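You operate a simulated robot arm through the tools that you are given. There is no shell and no other tool. Be economical: measure what you need, move in short steps, check, and stop when the job is done.

You are at the controls of a simulated robot arm. One attempt, no reset.

Task
Take the yellow brush and leave it in the blue bin. Then push the top blue drawer shut. Then stack the round insert labelled "576" from the top of the white-legged bench on top of the round insert that says "752". The order counts.

Only the result counts: the job must be done as asked and must still hold three seconds after the hand-in. Knocking over, shifting, dropping, spilling or breaking anything else fails it.

Robot
A 6-joint arm with a two-finger gripper on a trunk, on a base that drives. Base frame: it is fixed to the floor where the robot stands at the start and does not move with it; the origin is under the middle of the robot, x ahead of it, y to its left, z up; the surface under the hand at the start is at about z = 780. Units: mm, degrees, N and s.
It reaches about 1298 mm from its shoulder. Its first joint turns from -149.0 to 149.0 degrees. Places, roughly: blue bin (34x17x10 cm) [900, 100, 800]; top blue drawer [600, -300, 900]. Payload 1.57 kg.
The TCP is the grasp point between the finger pads, 21 mm short of the fingertips. In the tool frame z runs along the fingers and y along their closing line. The gripper opens to 70 mm. The gripper's body begins 50 mm behind the TCP.
Orientation is that of the tool frame in the base frame, as a unit quaternion [x, y, z, w]. With the fingers straight down and closing along the base's y, the tool's x points along the base's -x, its y along +y and its z along -z.

Tools
- The arm moves only by the tool nudge_tool. Its argument "targets" is a list of rows, each a list of 3 entries, a list of its own where there are three numbers: the finger opening in mm, from 0 to 70, then the shift along the base's x, y, z in mm, then the turn, a rotation vector about the base's x, y, z in rad. In form: [[jaw, [dx, dy, dz], [wx, wy, wz]], ...]. A call has 1 to 20 rows; each row shifts and turns the commanded pose from where the row before left it. Each row takes 0.2 s and may step no farther than 50 mm and 8.6 degrees from the row before; otherwise, or with a gripper value out of range, the whole call is refused. A pose out of reach is approached as far as the arm can. The call stops where the force on the tool passes 40 N (or 10 N more than at its start, if that is more) or the arm is blocked; 0.2 s more then pass. Each finger halts on what it meets, pressing with about 23 N; the grip force reading is that of the motor and also rises with nothing between the fingers. The clock runs only during rows and for 0.2 s after the last one: add rows that do not move to give the fingers time. It gives the time, the measured TCP pose, the force on the tool (base axes), the opening and the grip force at its end, in the units of the frame above (readings bear some noise), with the torque about the TCP (base axes, N m) and any sound that the robot's microphone picked up, and new pictures: "show" is both (left out), scene, wrist or none.
- Cameras (640 x 400 px; columns grow to the right, rows downward): "scene" is now at [39.2, 156.4, 1848.1]; the picture's right is [-0.03, -1.00, 0.00], its down [-0.76, 0.03, -0.65] and it looks along [0.65, -0.02, -0.76] (base axes); focal length 265 px, centre (320, 200). "wrist" rides on the gripper at [79, 4, -81] in the tool frame; the picture's right is [-0.05, 1.00, 0.00], its down [-0.67, -0.04, -0.74] and it looks along [-0.74, -0.04, 0.67] (tool axes); focal length 256 px, centre (320, 200). There is no depth. A picture from a camera that has moved, and an enlarged one, comes with that camera's place and axes in the base frame and with its lens. The place of the scene camera against the robot may be out by one fixed shift of up to 18 mm in any direction.
- lift_body(by): slides the trunk up (or, below 0, down) by that many mm; the arm and the scene camera ride with it, the base frame stays. It gives what a move gives, with no picture.
- drive_base(legs): drives the robot by 1 to 6 legs, each [ahead, turn to the left] in mm and degrees, along the robot's own axes; the way and the turn of a leg run together, so that a leg with both is an arc; at most 1500 mm and 180 degrees a leg. The arm and the cameras ride along, it lands a little off, and it stops where it bumps. It gives what a move gives, and a new picture of the scene camera.
- aim_head(pan, tilt): turns the head with the scene camera to pan (to the left, within 155 degrees either way) and tilt (down, from -29 to 69), counted from straight ahead of the robot. It gives what a move gives, and a new picture of the scene camera.
- close_up(camera, box): a new picture of the part [left, top, right, bottom] of that camera's present view, enlarged. No time passes.
- hand_in(): hands the job in; it is judged then, once.

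Work in short steps. Places have to be worked out from the pictures, the camera data and where the tool is seen: move nearer, look again, correct. Check each grasp and each placing, and mend what went wrong. You have 165 turns and 260 pictures in all, those below and enlarged ones among them. Open the gripper and draw the arm clear of the work before you hand the job in, unless the task says otherwise; then end with one line.

The tools are called after "Call:" as name(argument=value, ...) on one line, values as JSON. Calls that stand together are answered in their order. nudge_tool: Moves the arm, as the interface text tells. Its arguments: {"type":"object","properties":{"targets":{"type":"array"},"show":{"type":"string","enum":["both","scene","wrist","none"]}},"required":["targets"]} The other tools are called the same way: lift_body (by) slides the trunk up or down; drive_base (legs) drives the base; aim_head (pan, tilt) turns the head that bears the scene camera; close_up (camera, box) takes an enlarged picture of a part of a camera's view; hand_in () hands the job in.

At the start:

```text
time_s: 0.0
tcp_pos: [621.3, 465.5, 1184.1]
tool_rot: [-0.005, 1.0, 0.0, 0.001]
ft_force: [-0.4, -0.5, -0.5]
wrist_torque: [-0.02, -0.02, -0.02]
width: 70.0
finger_force: 0.0
trunk travel left (down, up): [-865.0, 105.0]
robot x, y, heading: [0.5, -9.3, -0.3]
head pan, tilt: [-1.9, 49.4]
```

scene: 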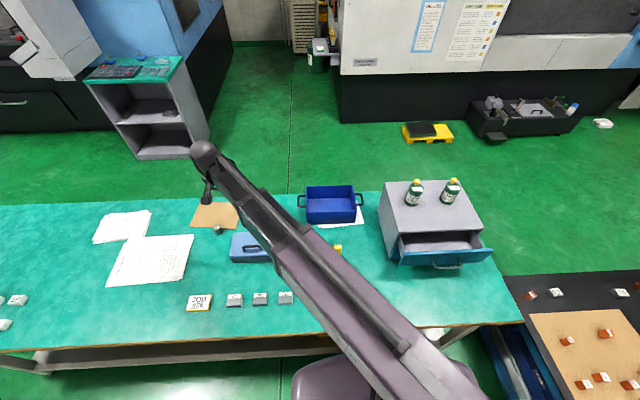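
wrist: 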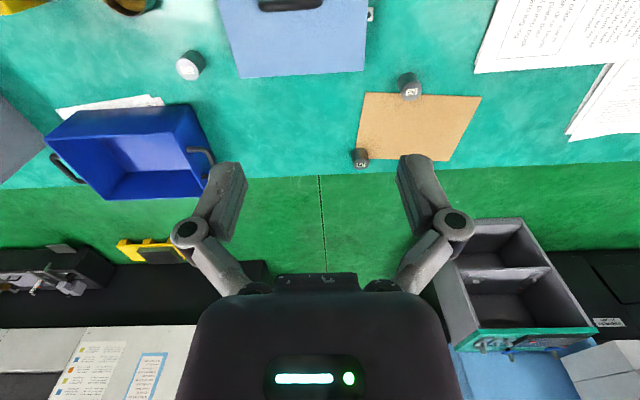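

The arm blocks much of the scene view, so I start with close-ups of both pictures to find the brush, bin and inserts.

Call:
close_up(camera="scene", box=[160, 170, 360, 320])

Call:
close_up(camera="wrist", box=[0, 0, 640, 200])

Call:
close_up(camera="scene", box=[360, 160, 520, 280])

```text
2.67 times, centred on (260, 245) of scene
camera zoom: at [39.2, 156.4, 1848.1], right [-0.03, -1.0, 0.0], down [-0.76, 0.03, -0.65], along [0.65, -0.02, -0.76], focal length 706 px, centre (480, 80)
```

zoom: 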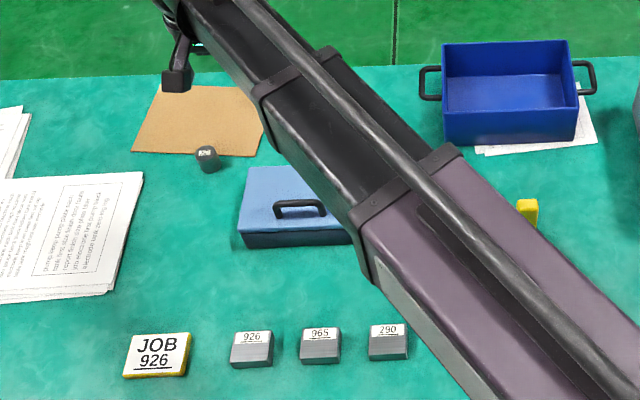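

```text
1.00 times, centred on (320, 100) of wrist (not enlarged: the box is as wide or as high as the picture)
camera zoom: at [541.8, 468.2, 1264.4], right [0.04, 1.0, 0.0], down [0.67, -0.03, 0.74], along [0.74, -0.03, -0.67], focal length 256 px, centre (320, 300)
```

zoom: 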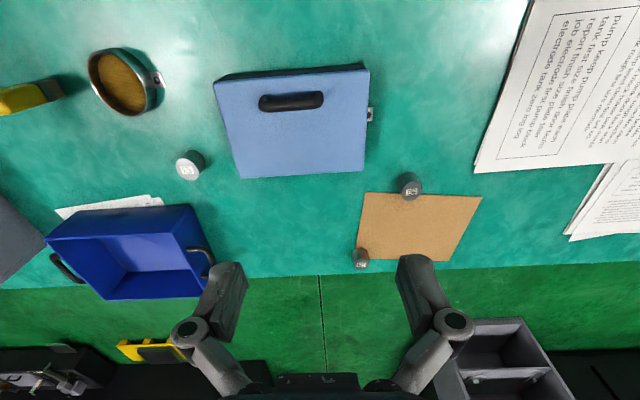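

```text
3.33 times, centred on (440, 220) of scene
camera zoom: at [39.2, 156.4, 1848.1], right [-0.03, -1.0, 0.0], down [-0.76, 0.03, -0.65], along [0.65, -0.02, -0.76], focal length 882 px, centre (-80, 133)
```

zoom: 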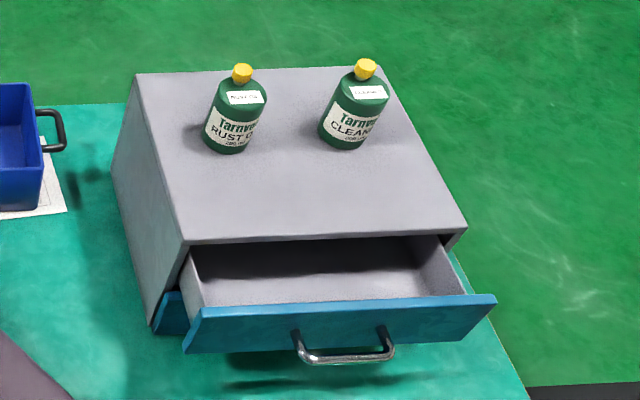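

Three round dark inserts show in the wrist view, along with a yellow tool at left. I zoom in to read their labels.

Call:
close_up(camera="wrist", box=[340, 60, 440, 180])

Call:
close_up(camera="wrist", box=[160, 40, 220, 90])

Call:
aim_head(pan=-50, tilt=45)

Call:
aim_head(pan=50, tilt=45)

```text
3.33 times, centred on (390, 120) of wrist
camera zoom: at [541.8, 468.2, 1264.4], right [0.04, 1.0, 0.0], down [0.67, -0.03, 0.74], along [0.74, -0.03, -0.67], focal length 853 px, centre (87, 467)
```

zoom: 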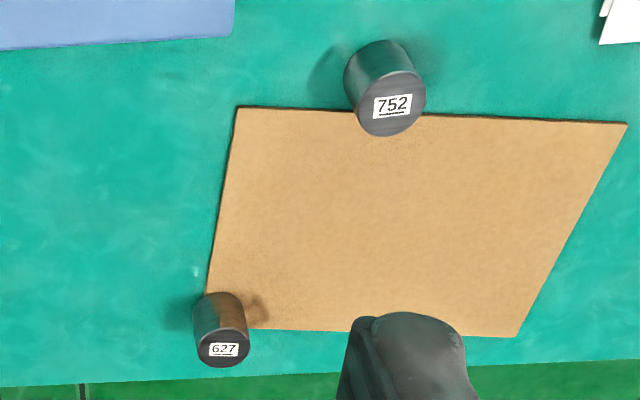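

```text
8.00 times, centred on (190, 65) of wrist
camera zoom: at [541.8, 468.2, 1264.4], right [0.04, 1.0, 0.0], down [0.67, -0.03, 0.74], along [0.74, -0.03, -0.67], focal length 2048 px, centre (1360, 1280)
```

zoom: 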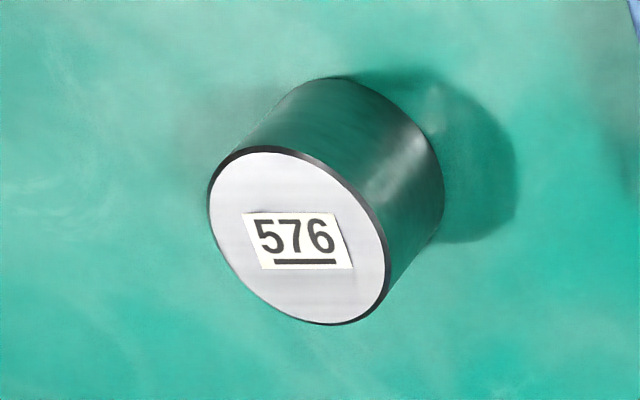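

```text
time_s: 1.2
tcp_pos: [621.4, 464.1, 1183.1]
tool_rot: [-0.005, 1.0, 0.0, 0.0]
ft_force: [0.2, 0.2, -0.1]
wrist_torque: [0.02, -0.03, 0.01]
width: 69.9
finger_force: 0.2
trunk travel left (down, up): [-865.0, 105.0]
robot x, y, heading: [-0.1, -6.2, -0.4]
head pan, tilt: [-50.0, 45.0]
camera scene: at [14.0, 96.7, 1854.2], right [-0.77, -0.64, 0.0], down [-0.45, 0.54, -0.71], along [0.45, -0.54, -0.71], focal length 265 px, centre (320, 200)
```

scene: 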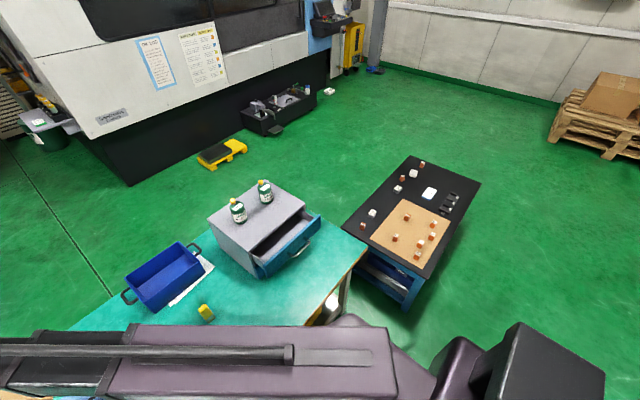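

```text
time_s: 2.9
tcp_pos: [622.2, 464.8, 1183.9]
tool_rot: [-0.005, 1.0, -0.001, 0.0]
ft_force: [0.6, 0.2, -0.2]
wrist_torque: [0.0, -0.02, 0.02]
width: 70.0
finger_force: 0.1
trunk travel left (down, up): [-865.0, 105.0]
robot x, y, heading: [-2.6, -4.6, -0.2]
head pan, tilt: [50.0, 45.0]
camera scene: at [14.1, 221.2, 1854.2], right [0.76, -0.64, 0.0], down [-0.46, -0.54, -0.71], along [0.46, 0.54, -0.71], focal length 265 px, centre (320, 200)
```

scene: 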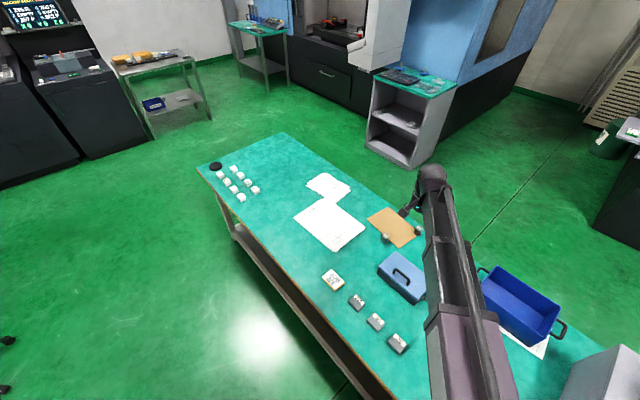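

The 576 insert (silver top) and the 752 insert are both on this bench, and the brush looks to be near [600, 40]. I move the hand over there to look straight at it.

Call:
nudge_tool(targets=[[70, [-12, -43, -4], [0, 0, 0]], [70, [-12, -43, -4], [0, 0, 0]], [70, [-12, -43, -4], [0, 0, 0]], [70, [-12, -43, -4], [0, 0, 0]], [70, [-12, -43, -4], [0, 0, 0]], [70, [-12, -43, -4], [0, 0, 0]], [70, [-12, -43, -4], [0, 0, 0]], [70, [-12, -43, -4], [0, 0, 0]], [70, [-12, -43, -4], [0, 0, 0]], [70, [-12, -43, -4], [0, 0, 0]]])

Call:
aim_head(pan=0, tilt=50)

```text
time_s: 5.1
tcp_pos: [535.1, 39.1, 1183.6]
tool_rot: [-0.006, 1.0, 0.0, -0.001]
ft_force: [0.2, -0.8, 0.1]
wrist_torque: [0.0, 0.01, -0.01]
width: 70.1
finger_force: 0.0
out of reach, approached as far as the arm can: row 1, 3, 4, 5, 6, 7, 9, 10
trunk travel left (down, up): [-865.0, 105.0]
robot x, y, heading: [0.4, -5.2, -0.2]
head pan, tilt: [50.0, 45.0]
camera scene: at [13.7, 220.2, 1854.4], right [0.77, -0.64, 0.0], down [-0.45, -0.54, -0.71], along [0.46, 0.54, -0.71], focal length 265 px, centre (320, 200)
camera wrist: at [456.0, 42.6, 1264.7], right [0.04, 1.0, 0.0], down [0.67, -0.03, 0.74], along [0.74, -0.03, -0.67], focal length 256 px, centre (320, 200)
```

scene: 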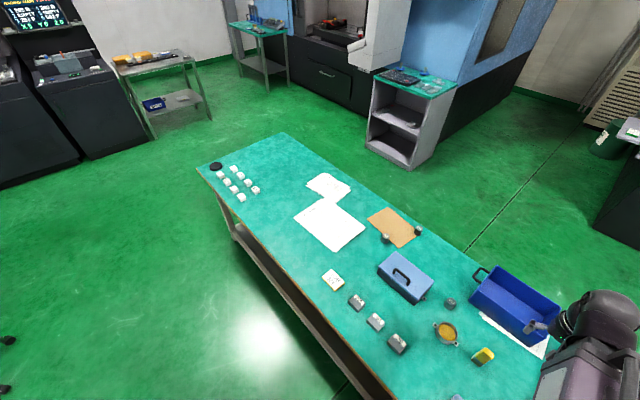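
wrist: 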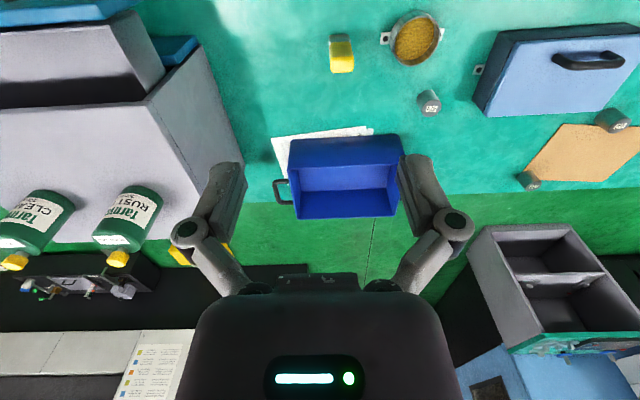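

```text
time_s: 6.3
tcp_pos: [535.6, 40.4, 1184.8]
tool_rot: [-0.004, 1.0, 0.0, -0.001]
ft_force: [0.2, 0.3, 0.2]
wrist_torque: [-0.04, -0.01, -0.03]
width: 69.9
finger_force: 0.0
trunk travel left (down, up): [-865.0, 105.0]
robot x, y, heading: [-1.7, -7.9, -0.0]
head pan, tilt: [0.0, 50.0]
camera scene: at [38.7, 158.9, 1847.3], right [0.0, -1.0, 0.0], down [-0.77, 0.0, -0.64], along [0.64, 0.0, -0.77], focal length 265 px, centre (320, 200)
```

scene: 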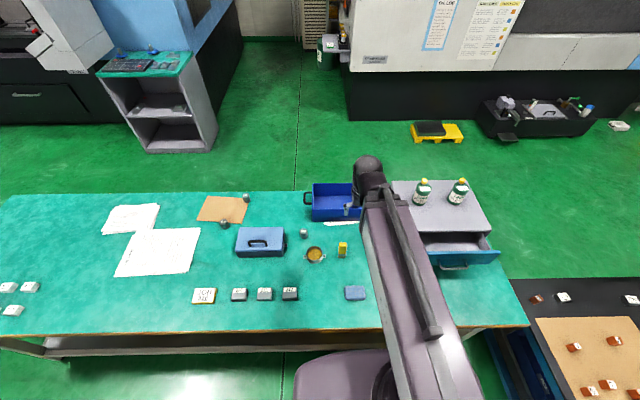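

The brush is at about [610, 65]. I zoom in on it and the bin.

Call:
close_up(camera="wrist", box=[300, 0, 400, 100])

Call:
close_up(camera="scene", box=[280, 170, 400, 310])

Call:
close_up(camera="wrist", box=[240, 90, 440, 240])

```text
4.00 times, centred on (350, 50) of wrist
camera zoom: at [456.1, 44.1, 1264.6], right [0.04, 1.0, 0.0], down [0.67, -0.03, 0.74], along [0.74, -0.03, -0.67], focal length 1024 px, centre (200, 800)
```

zoom: 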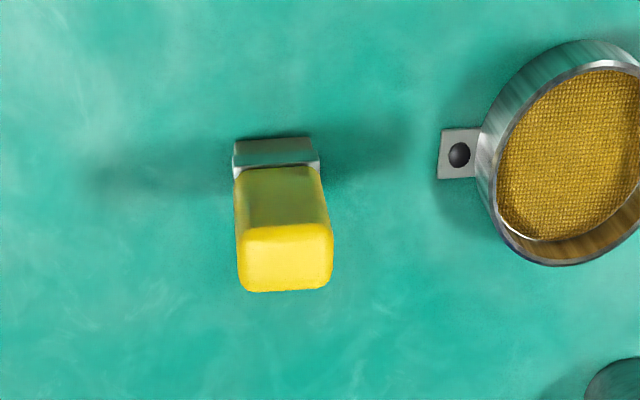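

```text
2.86 times, centred on (340, 240) of scene
camera zoom: at [38.7, 158.9, 1847.3], right [0.0, -1.0, 0.0], down [-0.77, 0.0, -0.64], along [0.64, 0.0, -0.77], focal length 756 px, centre (263, 86)
```

zoom: 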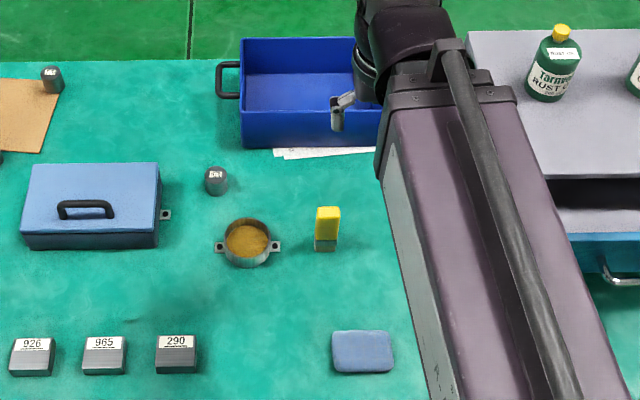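

```text
2.67 times, centred on (340, 165) of wrist
camera zoom: at [456.1, 44.1, 1264.6], right [0.04, 1.0, 0.0], down [0.67, -0.03, 0.74], along [0.74, -0.03, -0.67], focal length 683 px, centre (267, 293)
```

zoom: 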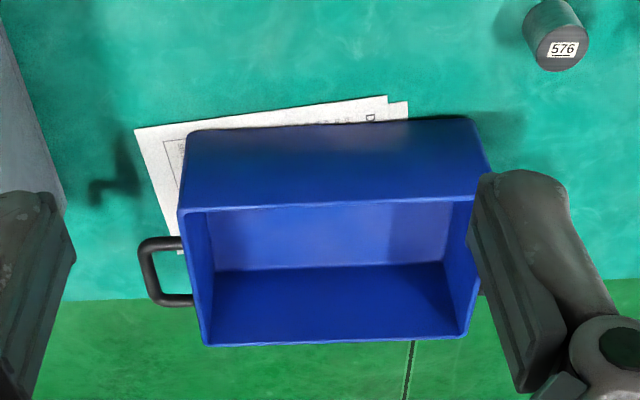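

The brush stands upright, about 21 (x) × 32 (y) × 99 mm tall, centred near [597, 70], top near z 880. I move above it first, staying clear of the top.

Call:
nudge_tool(targets=[[70, [12, 6, -20], [0, 0, 0]], [70, [0, 6, -40], [0, 0, 0]], [70, [0, 6, -40], [0, 0, 0]], [70, [0, 6, -40], [0, 0, 0]], [70, [0, 6, -40], [0, 0, 0]]])

```text
time_s: 7.5
tcp_pos: [548.0, 60.5, 1183.5]
tool_rot: [-0.005, 1.0, 0.0, 0.001]
ft_force: [0.7, 0.8, 0.8]
wrist_torque: [-0.01, -0.07, -0.04]
width: 69.8
finger_force: 0.0
out of reach, approached as far as the arm can: row 1, 2, 3, 4, 5
trunk travel left (down, up): [-865.0, 105.0]
robot x, y, heading: [1.0, -7.1, -0.3]
head pan, tilt: [0.0, 50.0]
camera scene: at [38.8, 159.1, 1847.3], right [0.0, -1.0, 0.0], down [-0.77, 0.0, -0.64], along [0.64, 0.0, -0.77], focal length 265 px, centre (320, 200)
camera wrist: at [468.8, 64.1, 1264.4], right [0.04, 1.0, 0.0], down [0.67, -0.03, 0.74], along [0.74, -0.03, -0.67], focal length 256 px, centre (320, 200)
```

scene: 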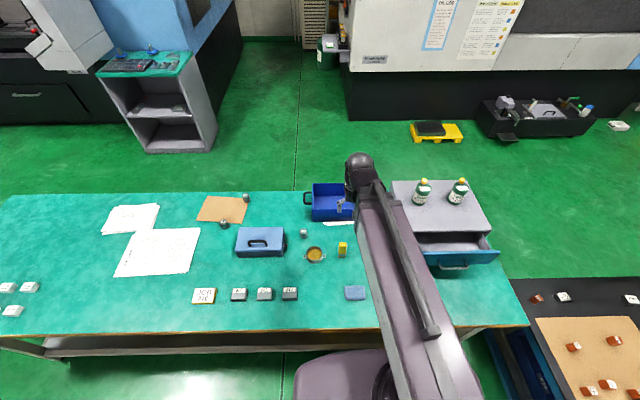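
wrist: 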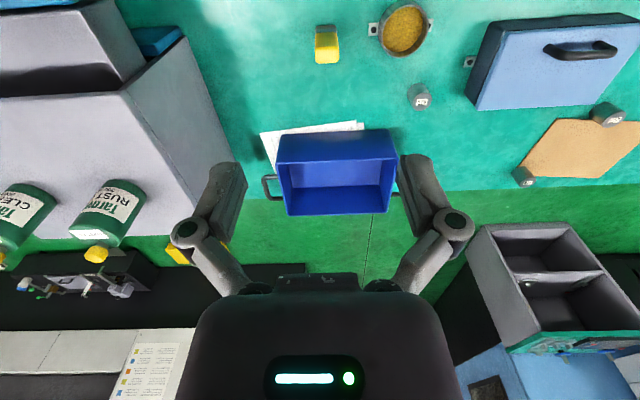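

The arm can't go lower with the trunk this high, so I lower the trunk.

Call:
lift_body(by=-150)

Call:
nudge_tool(targets=[[70, [0, 0, 0], [0, 0, 0]]])

```text
time_s: 9.2
tcp_pos: [548.0, 59.5, 1034.2]
tool_rot: [-0.005, 1.0, -0.001, 0.0]
ft_force: [-1.1, -0.8, -0.1]
wrist_torque: [-0.03, 0.01, 0.0]
width: 70.1
finger_force: 0.1
trunk travel left (down, up): [-715.0, 255.0]
robot x, y, heading: [-0.9, -4.2, -0.3]
head pan, tilt: [0.0, 50.0]
```

```text
time_s: 9.7
tcp_pos: [548.0, 60.1, 1034.2]
tool_rot: [-0.005, 1.0, 0.0, 0.0]
ft_force: [0.8, -0.2, -0.9]
wrist_torque: [-0.02, -0.02, -0.03]
width: 70.3
finger_force: 0.1
trunk travel left (down, up): [-715.0, 255.0]
robot x, y, heading: [0.6, -7.5, 0.1]
head pan, tilt: [0.0, 50.0]
camera scene: at [38.7, 158.9, 1697.4], right [0.0, -1.0, 0.0], down [-0.77, 0.0, -0.64], along [0.64, 0.0, -0.77], focal length 265 px, centre (320, 200)
camera wrist: at [468.7, 63.8, 1114.5], right [0.04, 1.0, 0.0], down [0.67, -0.03, 0.74], along [0.74, -0.03, -0.67], focal length 256 px, centre (320, 200)
```

scene: 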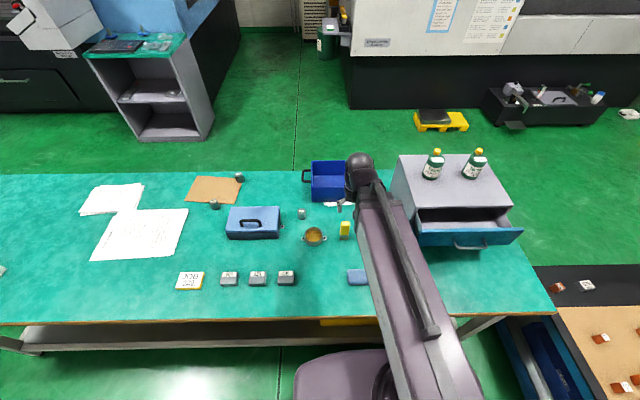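
wrist: 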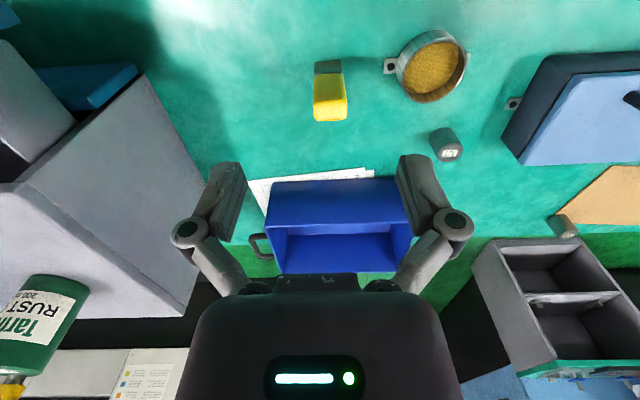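

Lowering the trunk works. The brush now measures about [600, 69], top near z 873. I centre over it and see how far down the arm itself will go.

Call:
nudge_tool(targets=[[70, [40, 9, 0], [0, 0, 0]], [70, [12, 0, -20], [0, 0, 0]], [70, [0, 0, -30], [0, 0, 0]]])

```text
time_s: 10.4
tcp_pos: [599.1, 70.9, 1034.7]
tool_rot: [-0.005, 1.0, 0.001, 0.0]
ft_force: [0.6, -0.3, -0.1]
wrist_torque: [0.0, 0.02, -0.02]
width: 70.1
finger_force: 0.0
out of reach, approached as far as the arm can: row 2, 3
trunk travel left (down, up): [-715.0, 255.0]
robot x, y, heading: [2.7, -6.8, -0.2]
head pan, tilt: [0.0, 50.0]
camera scene: at [38.8, 158.8, 1697.3], right [0.0, -1.0, 0.0], down [-0.77, 0.0, -0.64], along [0.64, 0.0, -0.77], focal length 265 px, centre (320, 200)
camera wrist: at [519.5, 73.9, 1114.5], right [0.04, 1.0, 0.0], down [0.67, -0.03, 0.74], along [0.74, -0.03, -0.67], focal length 256 px, centre (320, 200)
```

scene: 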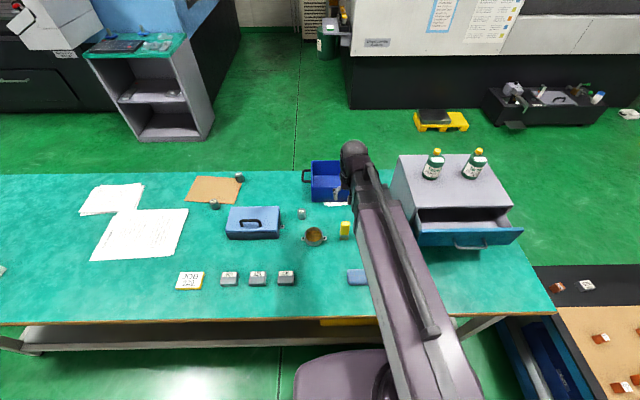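
wrist: 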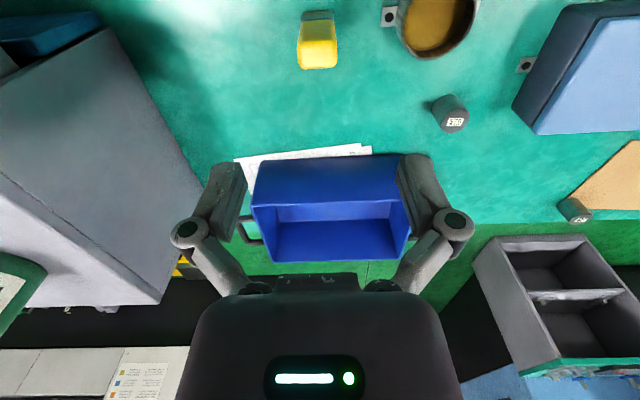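

The vertical limit rides with the trunk, so I lower the trunk 110 mm and look again.

Call:
lift_body(by=-110)

Call:
nudge_tool(targets=[[70, [0, 0, 0], [0, 0, 0]]])

```text
time_s: 11.9
tcp_pos: [597.3, 70.2, 924.0]
tool_rot: [-0.005, 1.0, 0.0, 0.001]
ft_force: [-0.3, 0.8, 0.4]
wrist_torque: [-0.01, 0.02, 0.01]
width: 70.0
finger_force: 0.2
trunk travel left (down, up): [-605.0, 365.0]
robot x, y, heading: [-0.8, -5.8, -0.0]
head pan, tilt: [0.0, 50.0]
```

```text
time_s: 12.3
tcp_pos: [599.1, 70.4, 924.0]
tool_rot: [-0.005, 1.0, 0.0, 0.0]
ft_force: [-0.1, 0.1, 0.4]
wrist_torque: [0.02, -0.01, -0.03]
width: 69.8
finger_force: 0.2
trunk travel left (down, up): [-605.0, 365.0]
robot x, y, heading: [-0.1, -8.2, -0.3]
head pan, tilt: [0.0, 50.0]
camera scene: at [38.8, 158.9, 1587.4], right [0.0, -1.0, 0.0], down [-0.77, 0.0, -0.64], along [0.64, 0.0, -0.77], focal length 265 px, centre (320, 200)
camera wrist: at [519.4, 74.0, 1004.5], right [0.04, 1.0, 0.0], down [0.67, -0.03, 0.74], along [0.74, -0.03, -0.67], focal length 256 px, centre (320, 200)
```

scene: 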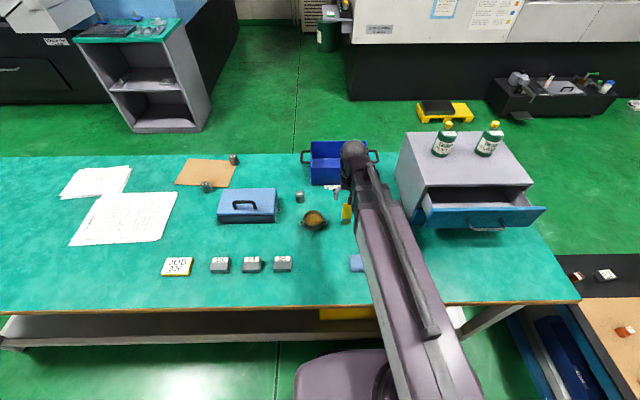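
wrist: 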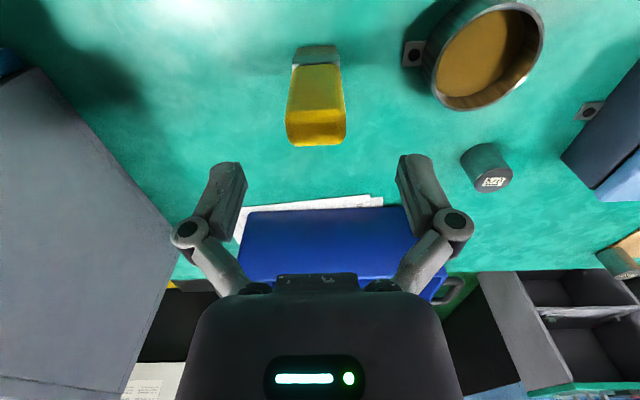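

The brush is centred between the fingers (about [601, 69]). I trim slightly and lower the trunk to put the pads around the upper handle.

Call:
nudge_tool(targets=[[70, [2, -2, 0], [0, 0, 0]]], show="none")

Call:
lift_body(by=-77)

Call:
close_up(camera="wrist", box=[160, 0, 480, 300])

```text
time_s: 12.7
tcp_pos: [602.0, 68.3, 922.6]
tool_rot: [-0.006, 1.0, 0.0, 0.0]
ft_force: [-0.6, 0.5, 0.4]
wrist_torque: [0.02, 0.02, 0.02]
width: 70.1
finger_force: 0.1
trunk travel left (down, up): [-605.0, 365.0]
robot x, y, heading: [2.2, -6.4, -0.1]
head pan, tilt: [0.0, 50.0]
```

```text
time_s: 13.8
tcp_pos: [599.1, 68.4, 846.8]
tool_rot: [-0.006, 1.0, 0.0, 0.001]
ft_force: [1.0, -0.4, -0.2]
wrist_torque: [-0.03, -0.04, 0.0]
width: 69.9
finger_force: 0.0
trunk travel left (down, up): [-528.0, 442.0]
robot x, y, heading: [-2.7, -6.4, -0.1]
head pan, tilt: [0.0, 50.0]
```

```text
1.33 times, centred on (320, 150) of wrist
camera zoom: at [521.3, 71.7, 927.5], right [0.04, 1.0, 0.0], down [0.67, -0.03, 0.74], along [0.74, -0.03, -0.67], focal length 341 px, centre (320, 267)
```

zoom: 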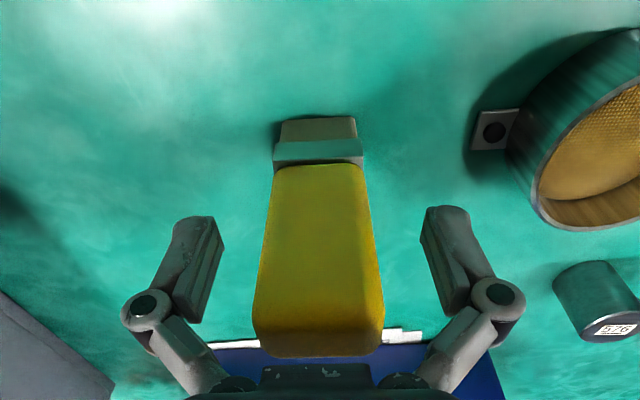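

The brush is between the fingers. I close and wait.

Call:
nudge_tool(targets=[[20, [0, 0, 0], [0, 0, 0]], [20, [0, 0, 0], [0, 0, 0]], [20, [0, 0, 0], [0, 0, 0]], [20, [0, 0, 0], [0, 0, 0]]], show="wrist")

```text
time_s: 14.8
tcp_pos: [600.7, 67.5, 846.6]
tool_rot: [-0.005, 1.0, -0.001, 0.0]
ft_force: [0.3, -1.6, 6.2]
wrist_torque: [0.0, -0.01, 0.02]
width: 33.2
finger_force: 22.7
trunk travel left (down, up): [-528.0, 442.0]
robot x, y, heading: [-2.3, -7.3, -0.2]
head pan, tilt: [0.0, 50.0]
camera wrist: at [521.0, 71.7, 927.7], right [0.04, 1.0, 0.0], down [0.67, -0.03, 0.75], along [0.74, -0.03, -0.67], focal length 256 px, centre (320, 200)
```

wrist: 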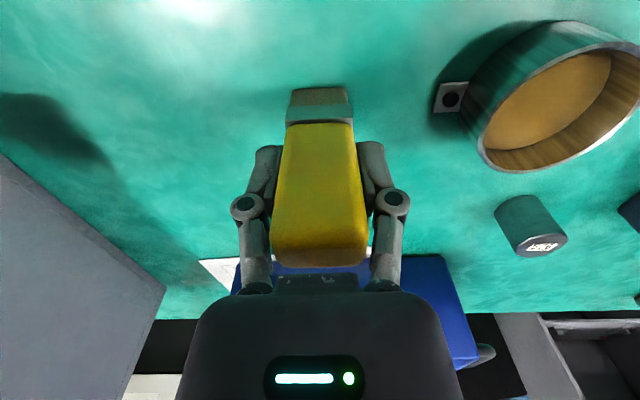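

The brush is gripped (33 mm). I lift it with the trunk so its bottom clears the bin rim (z≈880).

Call:
lift_body(by=170)

Call:
nudge_tool(targets=[[20, [40, 2, 0], [0, 0, 0]], [20, [40, 2, 0], [0, 0, 0]]])

```text
time_s: 16.7
tcp_pos: [600.5, 69.0, 1017.6]
tool_rot: [-0.004, 1.0, -0.001, 0.0]
ft_force: [-0.5, -0.3, -1.3]
wrist_torque: [0.0, -0.03, -0.01]
width: 33.2
finger_force: 23.1
trunk travel left (down, up): [-698.0, 272.0]
robot x, y, heading: [-2.4, -5.8, -0.0]
head pan, tilt: [0.0, 50.0]
```

```text
time_s: 17.3
tcp_pos: [684.2, 72.0, 1017.3]
tool_rot: [-0.005, 1.0, 0.001, 0.0]
ft_force: [0.4, 0.1, -0.5]
wrist_torque: [-0.01, 0.0, -0.01]
width: 32.9
finger_force: 22.8
trunk travel left (down, up): [-698.0, 272.0]
robot x, y, heading: [-1.2, -2.7, 0.0]
head pan, tilt: [0.0, 50.0]
camera scene: at [39.4, 158.9, 1680.3], right [0.0, -1.0, 0.0], down [-0.77, 0.0, -0.64], along [0.64, 0.0, -0.77], focal length 265 px, centre (320, 200)
camera wrist: at [604.1, 75.8, 1097.2], right [0.04, 1.0, 0.0], down [0.67, -0.03, 0.74], along [0.74, -0.03, -0.67], focal length 256 px, centre (320, 200)
```

scene: 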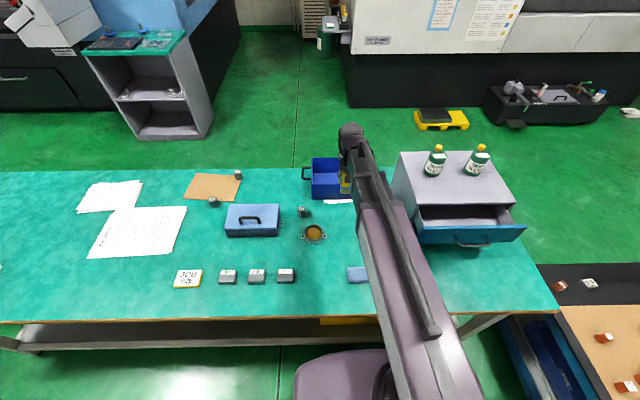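
wrist: 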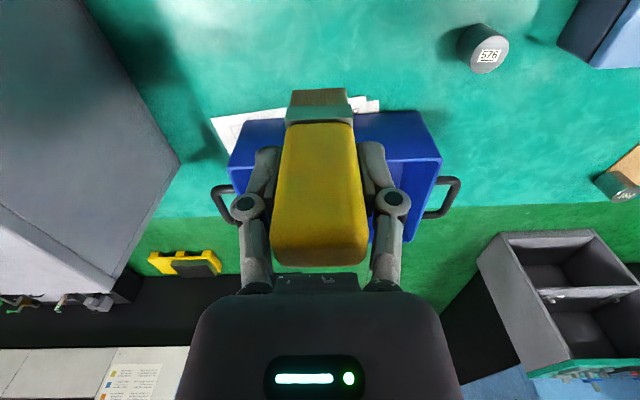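

The bin rim re-measures at x 783–945, y −31 to 199, so its centre is about [865, 84]. I move over it.

Call:
nudge_tool(targets=[[20, [45, 3, 0], [0, 0, 0]], [20, [45, 3, 0], [0, 0, 0]], [20, [45, 3, 0], [0, 0, 0]], [20, [45, 3, 0], [0, 0, 0]], [20, [0, 0, 0], [0, 0, 0]]])

```text
time_s: 18.5
tcp_pos: [863.0, 83.5, 1016.7]
tool_rot: [-0.005, 1.0, 0.0, 0.001]
ft_force: [-0.4, -0.8, -0.9]
wrist_torque: [0.03, 0.03, 0.01]
width: 33.0
finger_force: 23.4
trunk travel left (down, up): [-698.0, 272.0]
robot x, y, heading: [3.3, -6.2, 0.0]
head pan, tilt: [0.0, 50.0]
camera scene: at [38.5, 158.9, 1680.3], right [0.0, -1.0, 0.0], down [-0.77, 0.0, -0.64], along [0.64, 0.0, -0.77], focal length 265 px, centre (320, 200)
camera wrist: at [783.6, 87.1, 1097.6], right [0.04, 1.0, 0.0], down [0.67, -0.03, 0.74], along [0.74, -0.03, -0.67], focal length 256 px, centre (320, 200)
```

scene: 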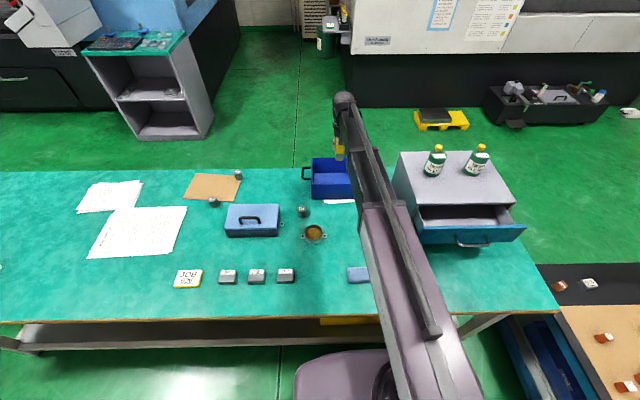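
wrist: 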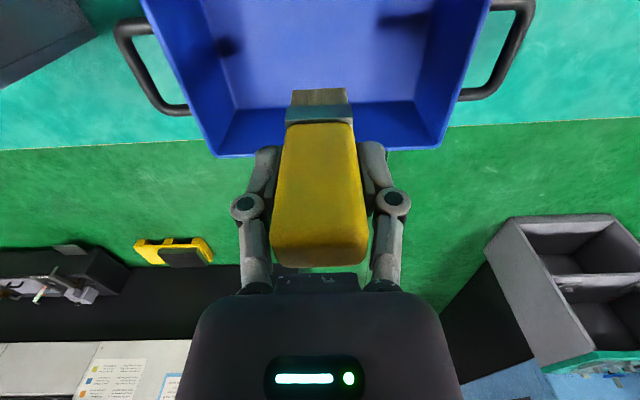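

Bin centre confirmed at about [867, 88]. I lower the trunk to set the brush just above the bin floor.

Call:
nudge_tool(targets=[[20, [4, 4, 0], [0, 0, 0]]], show="none")

Call:
lift_body(by=-120)

Call:
nudge_tool(targets=[[20, [0, 0, 0], [0, 0, 0]]])

```text
time_s: 18.9
tcp_pos: [867.1, 86.9, 1016.1]
tool_rot: [-0.004, 1.0, 0.0, -0.001]
ft_force: [0.3, -0.3, -0.6]
wrist_torque: [-0.03, 0.02, 0.0]
width: 33.2
finger_force: 22.8
trunk travel left (down, up): [-698.0, 272.0]
robot x, y, heading: [-0.4, -3.8, 0.1]
head pan, tilt: [0.0, 50.0]
```

```text
time_s: 20.4
tcp_pos: [866.6, 87.7, 896.5]
tool_rot: [-0.005, 1.0, 0.001, 0.0]
ft_force: [0.1, -0.7, 0.0]
wrist_torque: [0.03, -0.01, -0.02]
width: 33.2
finger_force: 23.0
trunk travel left (down, up): [-578.0, 392.0]
robot x, y, heading: [-2.7, -5.4, -0.4]
head pan, tilt: [0.0, 50.0]
```

```text
time_s: 20.8
tcp_pos: [866.5, 87.6, 896.6]
tool_rot: [-0.005, 1.0, 0.0, 0.0]
ft_force: [0.2, -0.1, 0.0]
wrist_torque: [-0.02, -0.02, -0.01]
width: 32.9
finger_force: 23.0
trunk travel left (down, up): [-578.0, 392.0]
robot x, y, heading: [-1.3, -3.5, -0.3]
head pan, tilt: [0.0, 50.0]
camera scene: at [38.9, 158.9, 1560.4], right [0.0, -1.0, 0.0], down [-0.77, 0.0, -0.64], along [0.64, 0.0, -0.77], focal length 265 px, centre (320, 200)
camera wrist: at [787.4, 91.2, 977.4], right [0.04, 1.0, 0.0], down [0.67, -0.03, 0.74], along [0.74, -0.03, -0.67], focal length 256 px, centre (320, 200)
```

scene: 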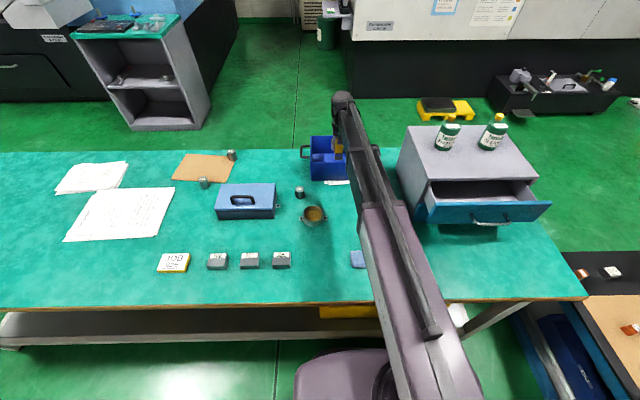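
wrist: 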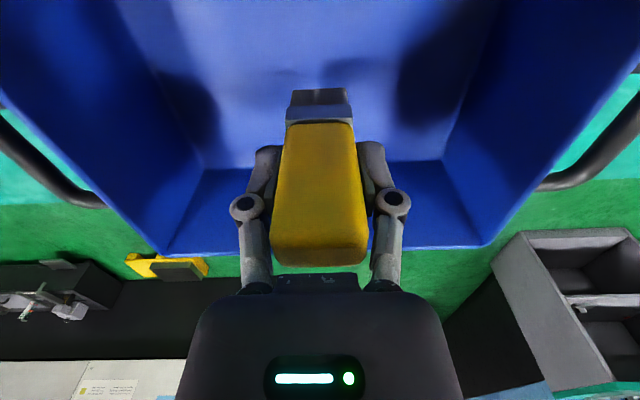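

Still clear inside the bin, with the bottom at about z 830. I lower more.

Call:
lift_body(by=-36)

Call:
nudge_tool(targets=[[20, [0, 0, -2], [0, 0, 0]]], show="wrist")

```text
time_s: 21.6
tcp_pos: [867.6, 88.2, 860.4]
tool_rot: [-0.005, 1.0, 0.0, 0.001]
ft_force: [0.5, 0.0, -0.4]
wrist_torque: [0.0, 0.02, 0.01]
width: 33.2
finger_force: 22.8
trunk travel left (down, up): [-542.0, 428.0]
robot x, y, heading: [1.5, -3.7, -0.3]
head pan, tilt: [0.0, 50.0]
```

```text
time_s: 22.0
tcp_pos: [867.7, 88.3, 861.8]
tool_rot: [-0.006, 1.0, -0.001, 0.0]
ft_force: [0.1, 0.0, -1.2]
wrist_torque: [-0.03, 0.01, 0.0]
width: 33.4
finger_force: 22.6
trunk travel left (down, up): [-542.0, 428.0]
robot x, y, heading: [3.7, -4.0, -0.1]
head pan, tilt: [0.0, 50.0]
camera wrist: at [787.4, 91.2, 941.4], right [0.04, 1.0, 0.0], down [0.67, -0.03, 0.74], along [0.74, -0.03, -0.67], focal length 256 px, centre (320, 200)
```

wrist: 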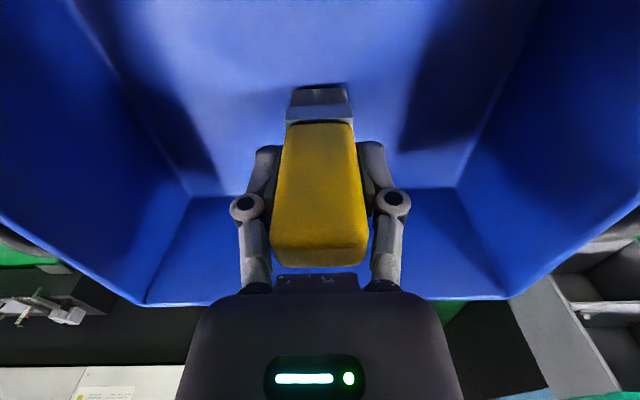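

The brush bottom is near the floor. I lower in small steps and watch the force.

Call:
lift_body(by=-5)

Call:
lift_body(by=-3)

```text
time_s: 22.6
tcp_pos: [867.8, 89.0, 856.7]
tool_rot: [-0.004, 1.0, 0.0, -0.001]
ft_force: [-1.7, 0.5, 1.7]
wrist_torque: [-0.03, 0.03, -0.02]
width: 33.5
finger_force: 23.2
trunk travel left (down, up): [-537.0, 433.0]
robot x, y, heading: [-1.2, -4.6, -0.4]
head pan, tilt: [0.0, 50.0]
```

```text
time_s: 23.1
tcp_pos: [866.9, 86.9, 853.6]
tool_rot: [-0.006, 1.0, 0.0, 0.001]
ft_force: [2.7, 0.4, 18.3]
wrist_torque: [0.06, -0.07, -0.04]
width: 33.6
finger_force: 22.8
trunk travel left (down, up): [-534.0, 436.0]
robot x, y, heading: [-0.4, -7.8, -0.1]
head pan, tilt: [0.0, 50.0]
```

The brush is touching the floor (18 N), so I open the jaws and check.

Call:
nudge_tool(targets=[[50, [0, 0, 0], [0, 0, 0]], [70, [0, 0, 0], [0, 0, 0]], [70, [0, 0, 0], [0, 0, 0]]], show="wrist")

Call:
lift_body(by=150)

Call:
nudge_tool(targets=[[70, [0, 0, 0], [0, 0, 0]]])

```text
time_s: 23.9
tcp_pos: [867.6, 86.3, 852.6]
tool_rot: [-0.005, 1.0, -0.001, 0.001]
ft_force: [-0.2, -0.1, 0.2]
wrist_torque: [0.0, 0.01, 0.02]
width: 70.5
finger_force: 0.1
trunk travel left (down, up): [-534.0, 436.0]
robot x, y, heading: [0.9, -4.4, 0.1]
head pan, tilt: [0.0, 50.0]
camera wrist: at [787.4, 91.2, 933.4], right [0.04, 1.0, 0.0], down [0.67, -0.03, 0.74], along [0.74, -0.03, -0.67], focal length 256 px, centre (320, 200)
```

wrist: 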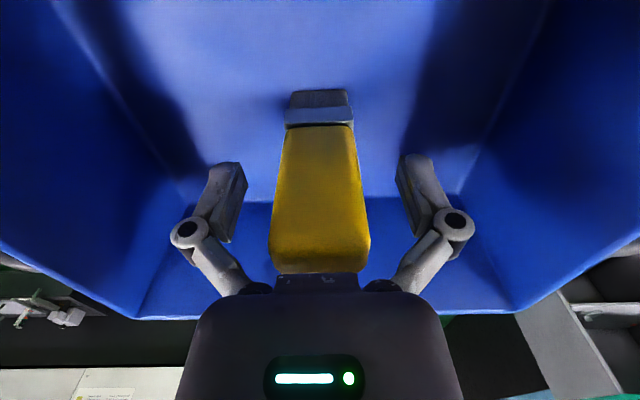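

```text
time_s: 25.6
tcp_pos: [867.4, 87.9, 1002.7]
tool_rot: [-0.005, 1.0, 0.0, 0.0]
ft_force: [-0.7, -0.2, 0.2]
wrist_torque: [0.03, -0.01, -0.02]
width: 70.0
finger_force: 0.1
trunk travel left (down, up): [-684.0, 286.0]
robot x, y, heading: [-3.4, -4.6, -0.2]
head pan, tilt: [0.0, 50.0]
```

```text
time_s: 26.0
tcp_pos: [867.7, 87.2, 1002.6]
tool_rot: [-0.005, 1.0, 0.0, 0.0]
ft_force: [0.1, -0.2, 0.1]
wrist_torque: [0.01, -0.01, 0.0]
width: 70.1
finger_force: 0.0
trunk travel left (down, up): [-684.0, 286.0]
robot x, y, heading: [-0.7, -2.7, -0.1]
head pan, tilt: [0.0, 50.0]
camera scene: at [38.9, 158.9, 1666.3], right [0.0, -1.0, 0.0], down [-0.77, 0.0, -0.64], along [0.64, 0.0, -0.77], focal length 265 px, centre (320, 200)
camera wrist: at [787.4, 91.2, 1083.4], right [0.04, 1.0, 0.0], down [0.67, -0.03, 0.74], along [0.74, -0.03, -0.67], focal length 256 px, centre (320, 200)
```

scene: 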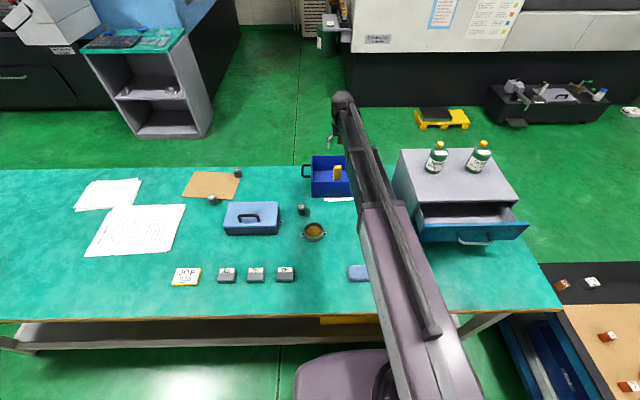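
wrist: 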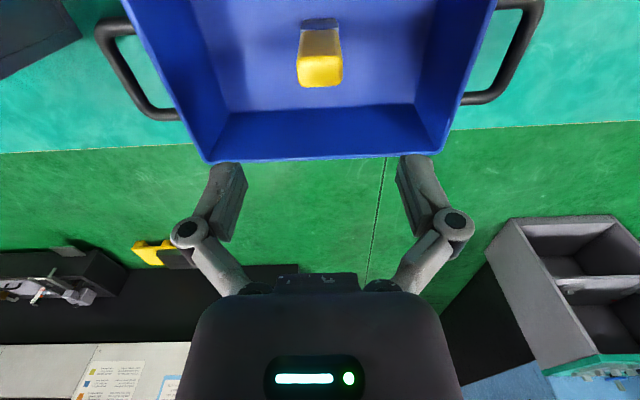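

The brush stands in the bin. Now the drawer: I zoom in to get its geometry.

Call:
close_up(camera="scene", box=[380, 130, 540, 260])

```text
3.08 times, centred on (460, 195) of scene
camera zoom: at [38.9, 158.9, 1666.3], right [0.0, -1.0, 0.0], down [-0.77, 0.0, -0.64], along [0.64, 0.0, -0.77], focal length 814 px, centre (-111, 215)
```

zoom: 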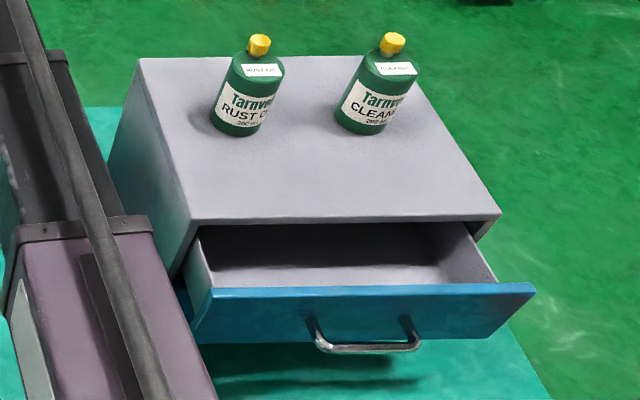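

The cabinet is nearly axis-aligned: front at x≈595, y −165 to −502, top z≈989. The drawer panel is at x≈500, z 900–970, with the handle centred near y −335. I retract the hand from over the bin and raise it before swinging to the front of the drawer.

Call:
lift_body(by=60)

Call:
nudge_tool(targets=[[40, [-45, -5, 0], [0, 0, 0]], [20, [-45, -5, 0], [0, 0, 0]], [0, [-45, -5, 0], [0, 0, 0]], [0, [-45, -5, 0], [0, 0, 0]], [0, [-45, -5, 0], [0, 0, 0]], [0, [-45, -5, 0], [0, 0, 0]], [0, [-45, -5, 0], [0, 0, 0]], [0, [-25, -30, 0], [0, 0, 0]], [0, [-25, -40, 0], [0, 0, 0]], [0, [-20, -40, 0], [0, 0, 0]], [0, [-10, -40, 0], [0, 0, 0]]])

```text
time_s: 27.0
tcp_pos: [867.2, 88.3, 1061.5]
tool_rot: [-0.004, 1.0, 0.0, -0.001]
ft_force: [0.4, 0.0, 0.4]
wrist_torque: [0.03, 0.01, -0.02]
width: 69.9
finger_force: 0.0
trunk travel left (down, up): [-744.0, 226.0]
robot x, y, heading: [0.9, -7.1, -0.1]
head pan, tilt: [0.0, 50.0]
```

```text
time_s: 29.4
tcp_pos: [528.0, -100.3, 1062.4]
tool_rot: [-0.006, 1.0, 0.0, 0.0]
ft_force: [0.0, 0.2, 0.0]
wrist_torque: [0.02, 0.0, -0.01]
width: 0.1
finger_force: 23.4
out of reach, approached as far as the arm can: row 8, 9, 10, 11
trunk travel left (down, up): [-744.0, 226.0]
robot x, y, heading: [-2.2, -1.7, -0.1]
head pan, tilt: [0.0, 50.0]
camera scene: at [38.4, 158.3, 1726.4], right [0.0, -1.0, 0.0], down [-0.77, 0.0, -0.64], along [0.64, 0.0, -0.77], focal length 265 px, centre (320, 200)
camera wrist: at [448.8, -98.3, 1143.7], right [0.04, 1.0, 0.0], down [0.67, -0.03, 0.74], along [0.74, -0.03, -0.67], focal length 256 px, centre (320, 200)
```

scene: 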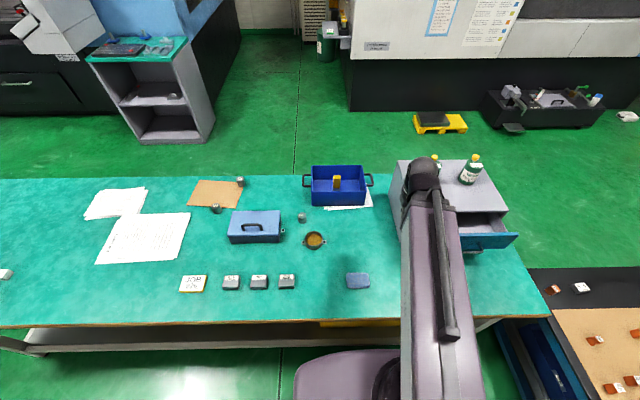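
wrist: 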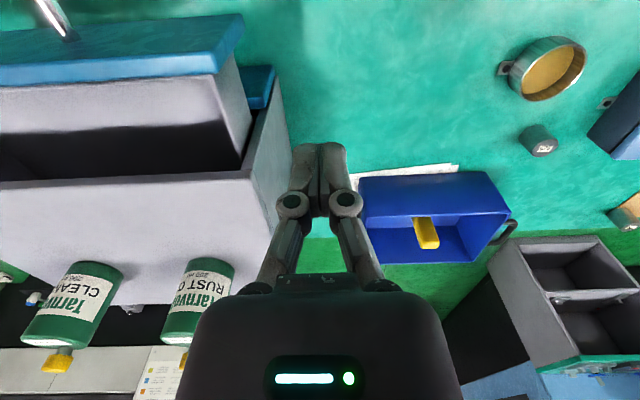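

Radial minimum is about 537 mm, so I follow an arc around to the front of the drawer, staying well above it.

Call:
nudge_tool(targets=[[0, [-8, -46, 0], [0, 0, 0]], [0, [-16, -46, 0], [0, 0, 0]], [0, [-20, -44, 0], [0, 0, 0]], [0, [-22, -44, 0], [0, 0, 0]], [0, [-20, -43, 0], [0, 0, 0]]])

```text
time_s: 30.6
tcp_pos: [443.2, -324.2, 1062.6]
tool_rot: [-0.005, 1.0, -0.001, 0.0]
ft_force: [0.2, 0.7, -0.1]
wrist_torque: [0.04, -0.02, 0.02]
width: 0.0
finger_force: 22.8
out of reach, approached as far as the arm can: row 5
trunk travel left (down, up): [-744.0, 226.0]
robot x, y, heading: [0.7, -7.9, 0.2]
head pan, tilt: [0.0, 50.0]
camera scene: at [38.5, 158.3, 1726.4], right [0.0, -1.0, 0.0], down [-0.77, 0.0, -0.64], along [0.64, 0.0, -0.77], focal length 265 px, centre (320, 200)
camera wrist: at [363.3, -321.2, 1143.4], right [0.04, 1.0, 0.0], down [0.67, -0.03, 0.75], along [0.74, -0.03, -0.67], focal length 256 px, centre (320, 200)
```

scene: 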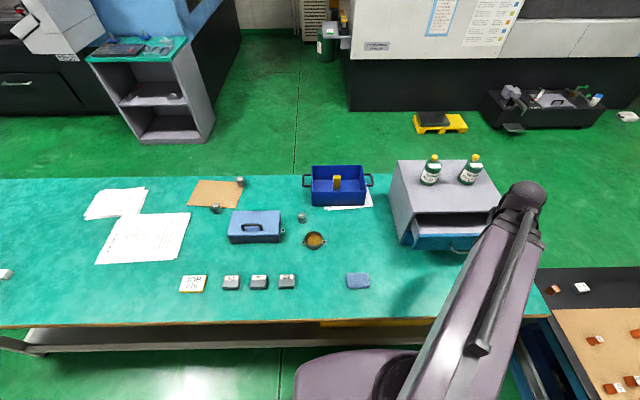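
wrist: 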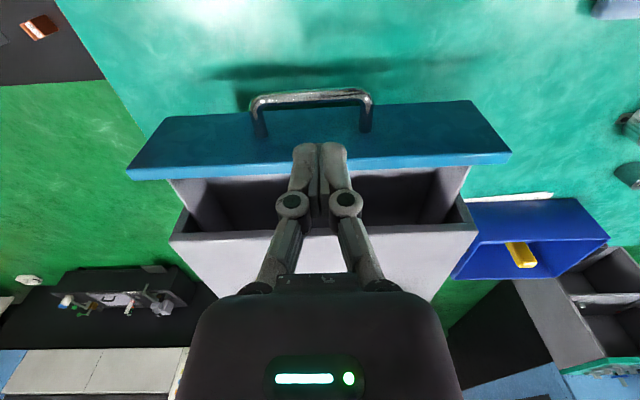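

From the wrist view, the panel is at x≈505 (top z≈971), and the handle bar is at x≈468, z≈926, y −388 to −281. I move to y≈−335 with x≈438 and lower so the closed fingers stand in front of the bar.

Call:
nudge_tool(targets=[[0, [0, -12, 0], [0, 0, 0]], [0, [-6, 0, 0], [0, 0, 0]]], show="none")

Call:
lift_body(by=-70)

Call:
nudge_tool(targets=[[0, [0, 0, 0], [0, 0, 0]]])

```text
time_s: 31.2
tcp_pos: [437.4, -334.8, 1062.8]
tool_rot: [-0.005, 1.0, 0.0, 0.0]
ft_force: [-0.6, 0.7, -0.3]
wrist_torque: [-0.01, -0.02, -0.02]
width: 0.0
finger_force: 23.6
trunk travel left (down, up): [-744.0, 226.0]
robot x, y, heading: [-1.5, -4.9, -0.1]
head pan, tilt: [0.0, 50.0]
```

```text
time_s: 32.3
tcp_pos: [436.7, -334.9, 993.6]
tool_rot: [-0.005, 1.0, 0.0, 0.001]
ft_force: [0.2, 0.7, -0.8]
wrist_torque: [0.01, -0.01, -0.02]
width: 0.0
finger_force: 22.9
trunk travel left (down, up): [-674.0, 296.0]
robot x, y, heading: [-0.2, -3.6, -0.3]
head pan, tilt: [0.0, 50.0]
```

```text
time_s: 32.7
tcp_pos: [437.6, -334.0, 992.2]
tool_rot: [-0.006, 1.0, 0.0, -0.001]
ft_force: [0.6, -0.9, 0.1]
wrist_torque: [-0.01, -0.01, 0.04]
width: 0.0
finger_force: 22.7
trunk travel left (down, up): [-674.0, 296.0]
robot x, y, heading: [0.1, -2.7, -0.2]
head pan, tilt: [0.0, 50.0]
camera scene: at [38.7, 158.8, 1656.4], right [0.0, -1.0, 0.0], down [-0.77, 0.0, -0.64], along [0.64, 0.0, -0.77], focal length 265 px, centre (320, 200)
camera wrist: at [357.7, -330.8, 1073.5], right [0.04, 1.0, 0.0], down [0.67, -0.03, 0.74], along [0.74, -0.03, -0.67], focal length 256 px, centre (320, 200)
```

scene: 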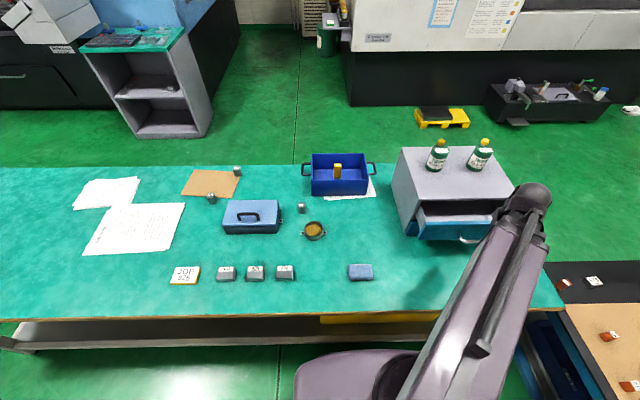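
wrist: 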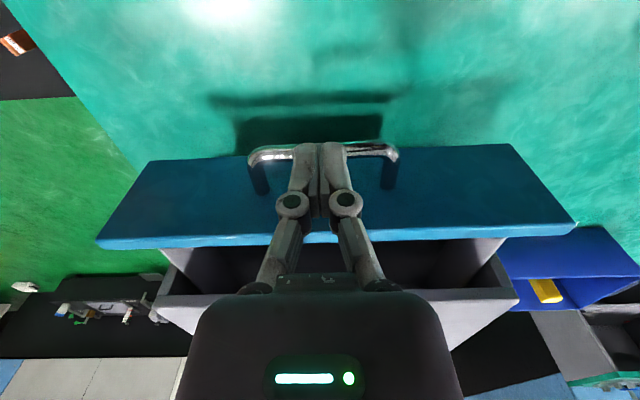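

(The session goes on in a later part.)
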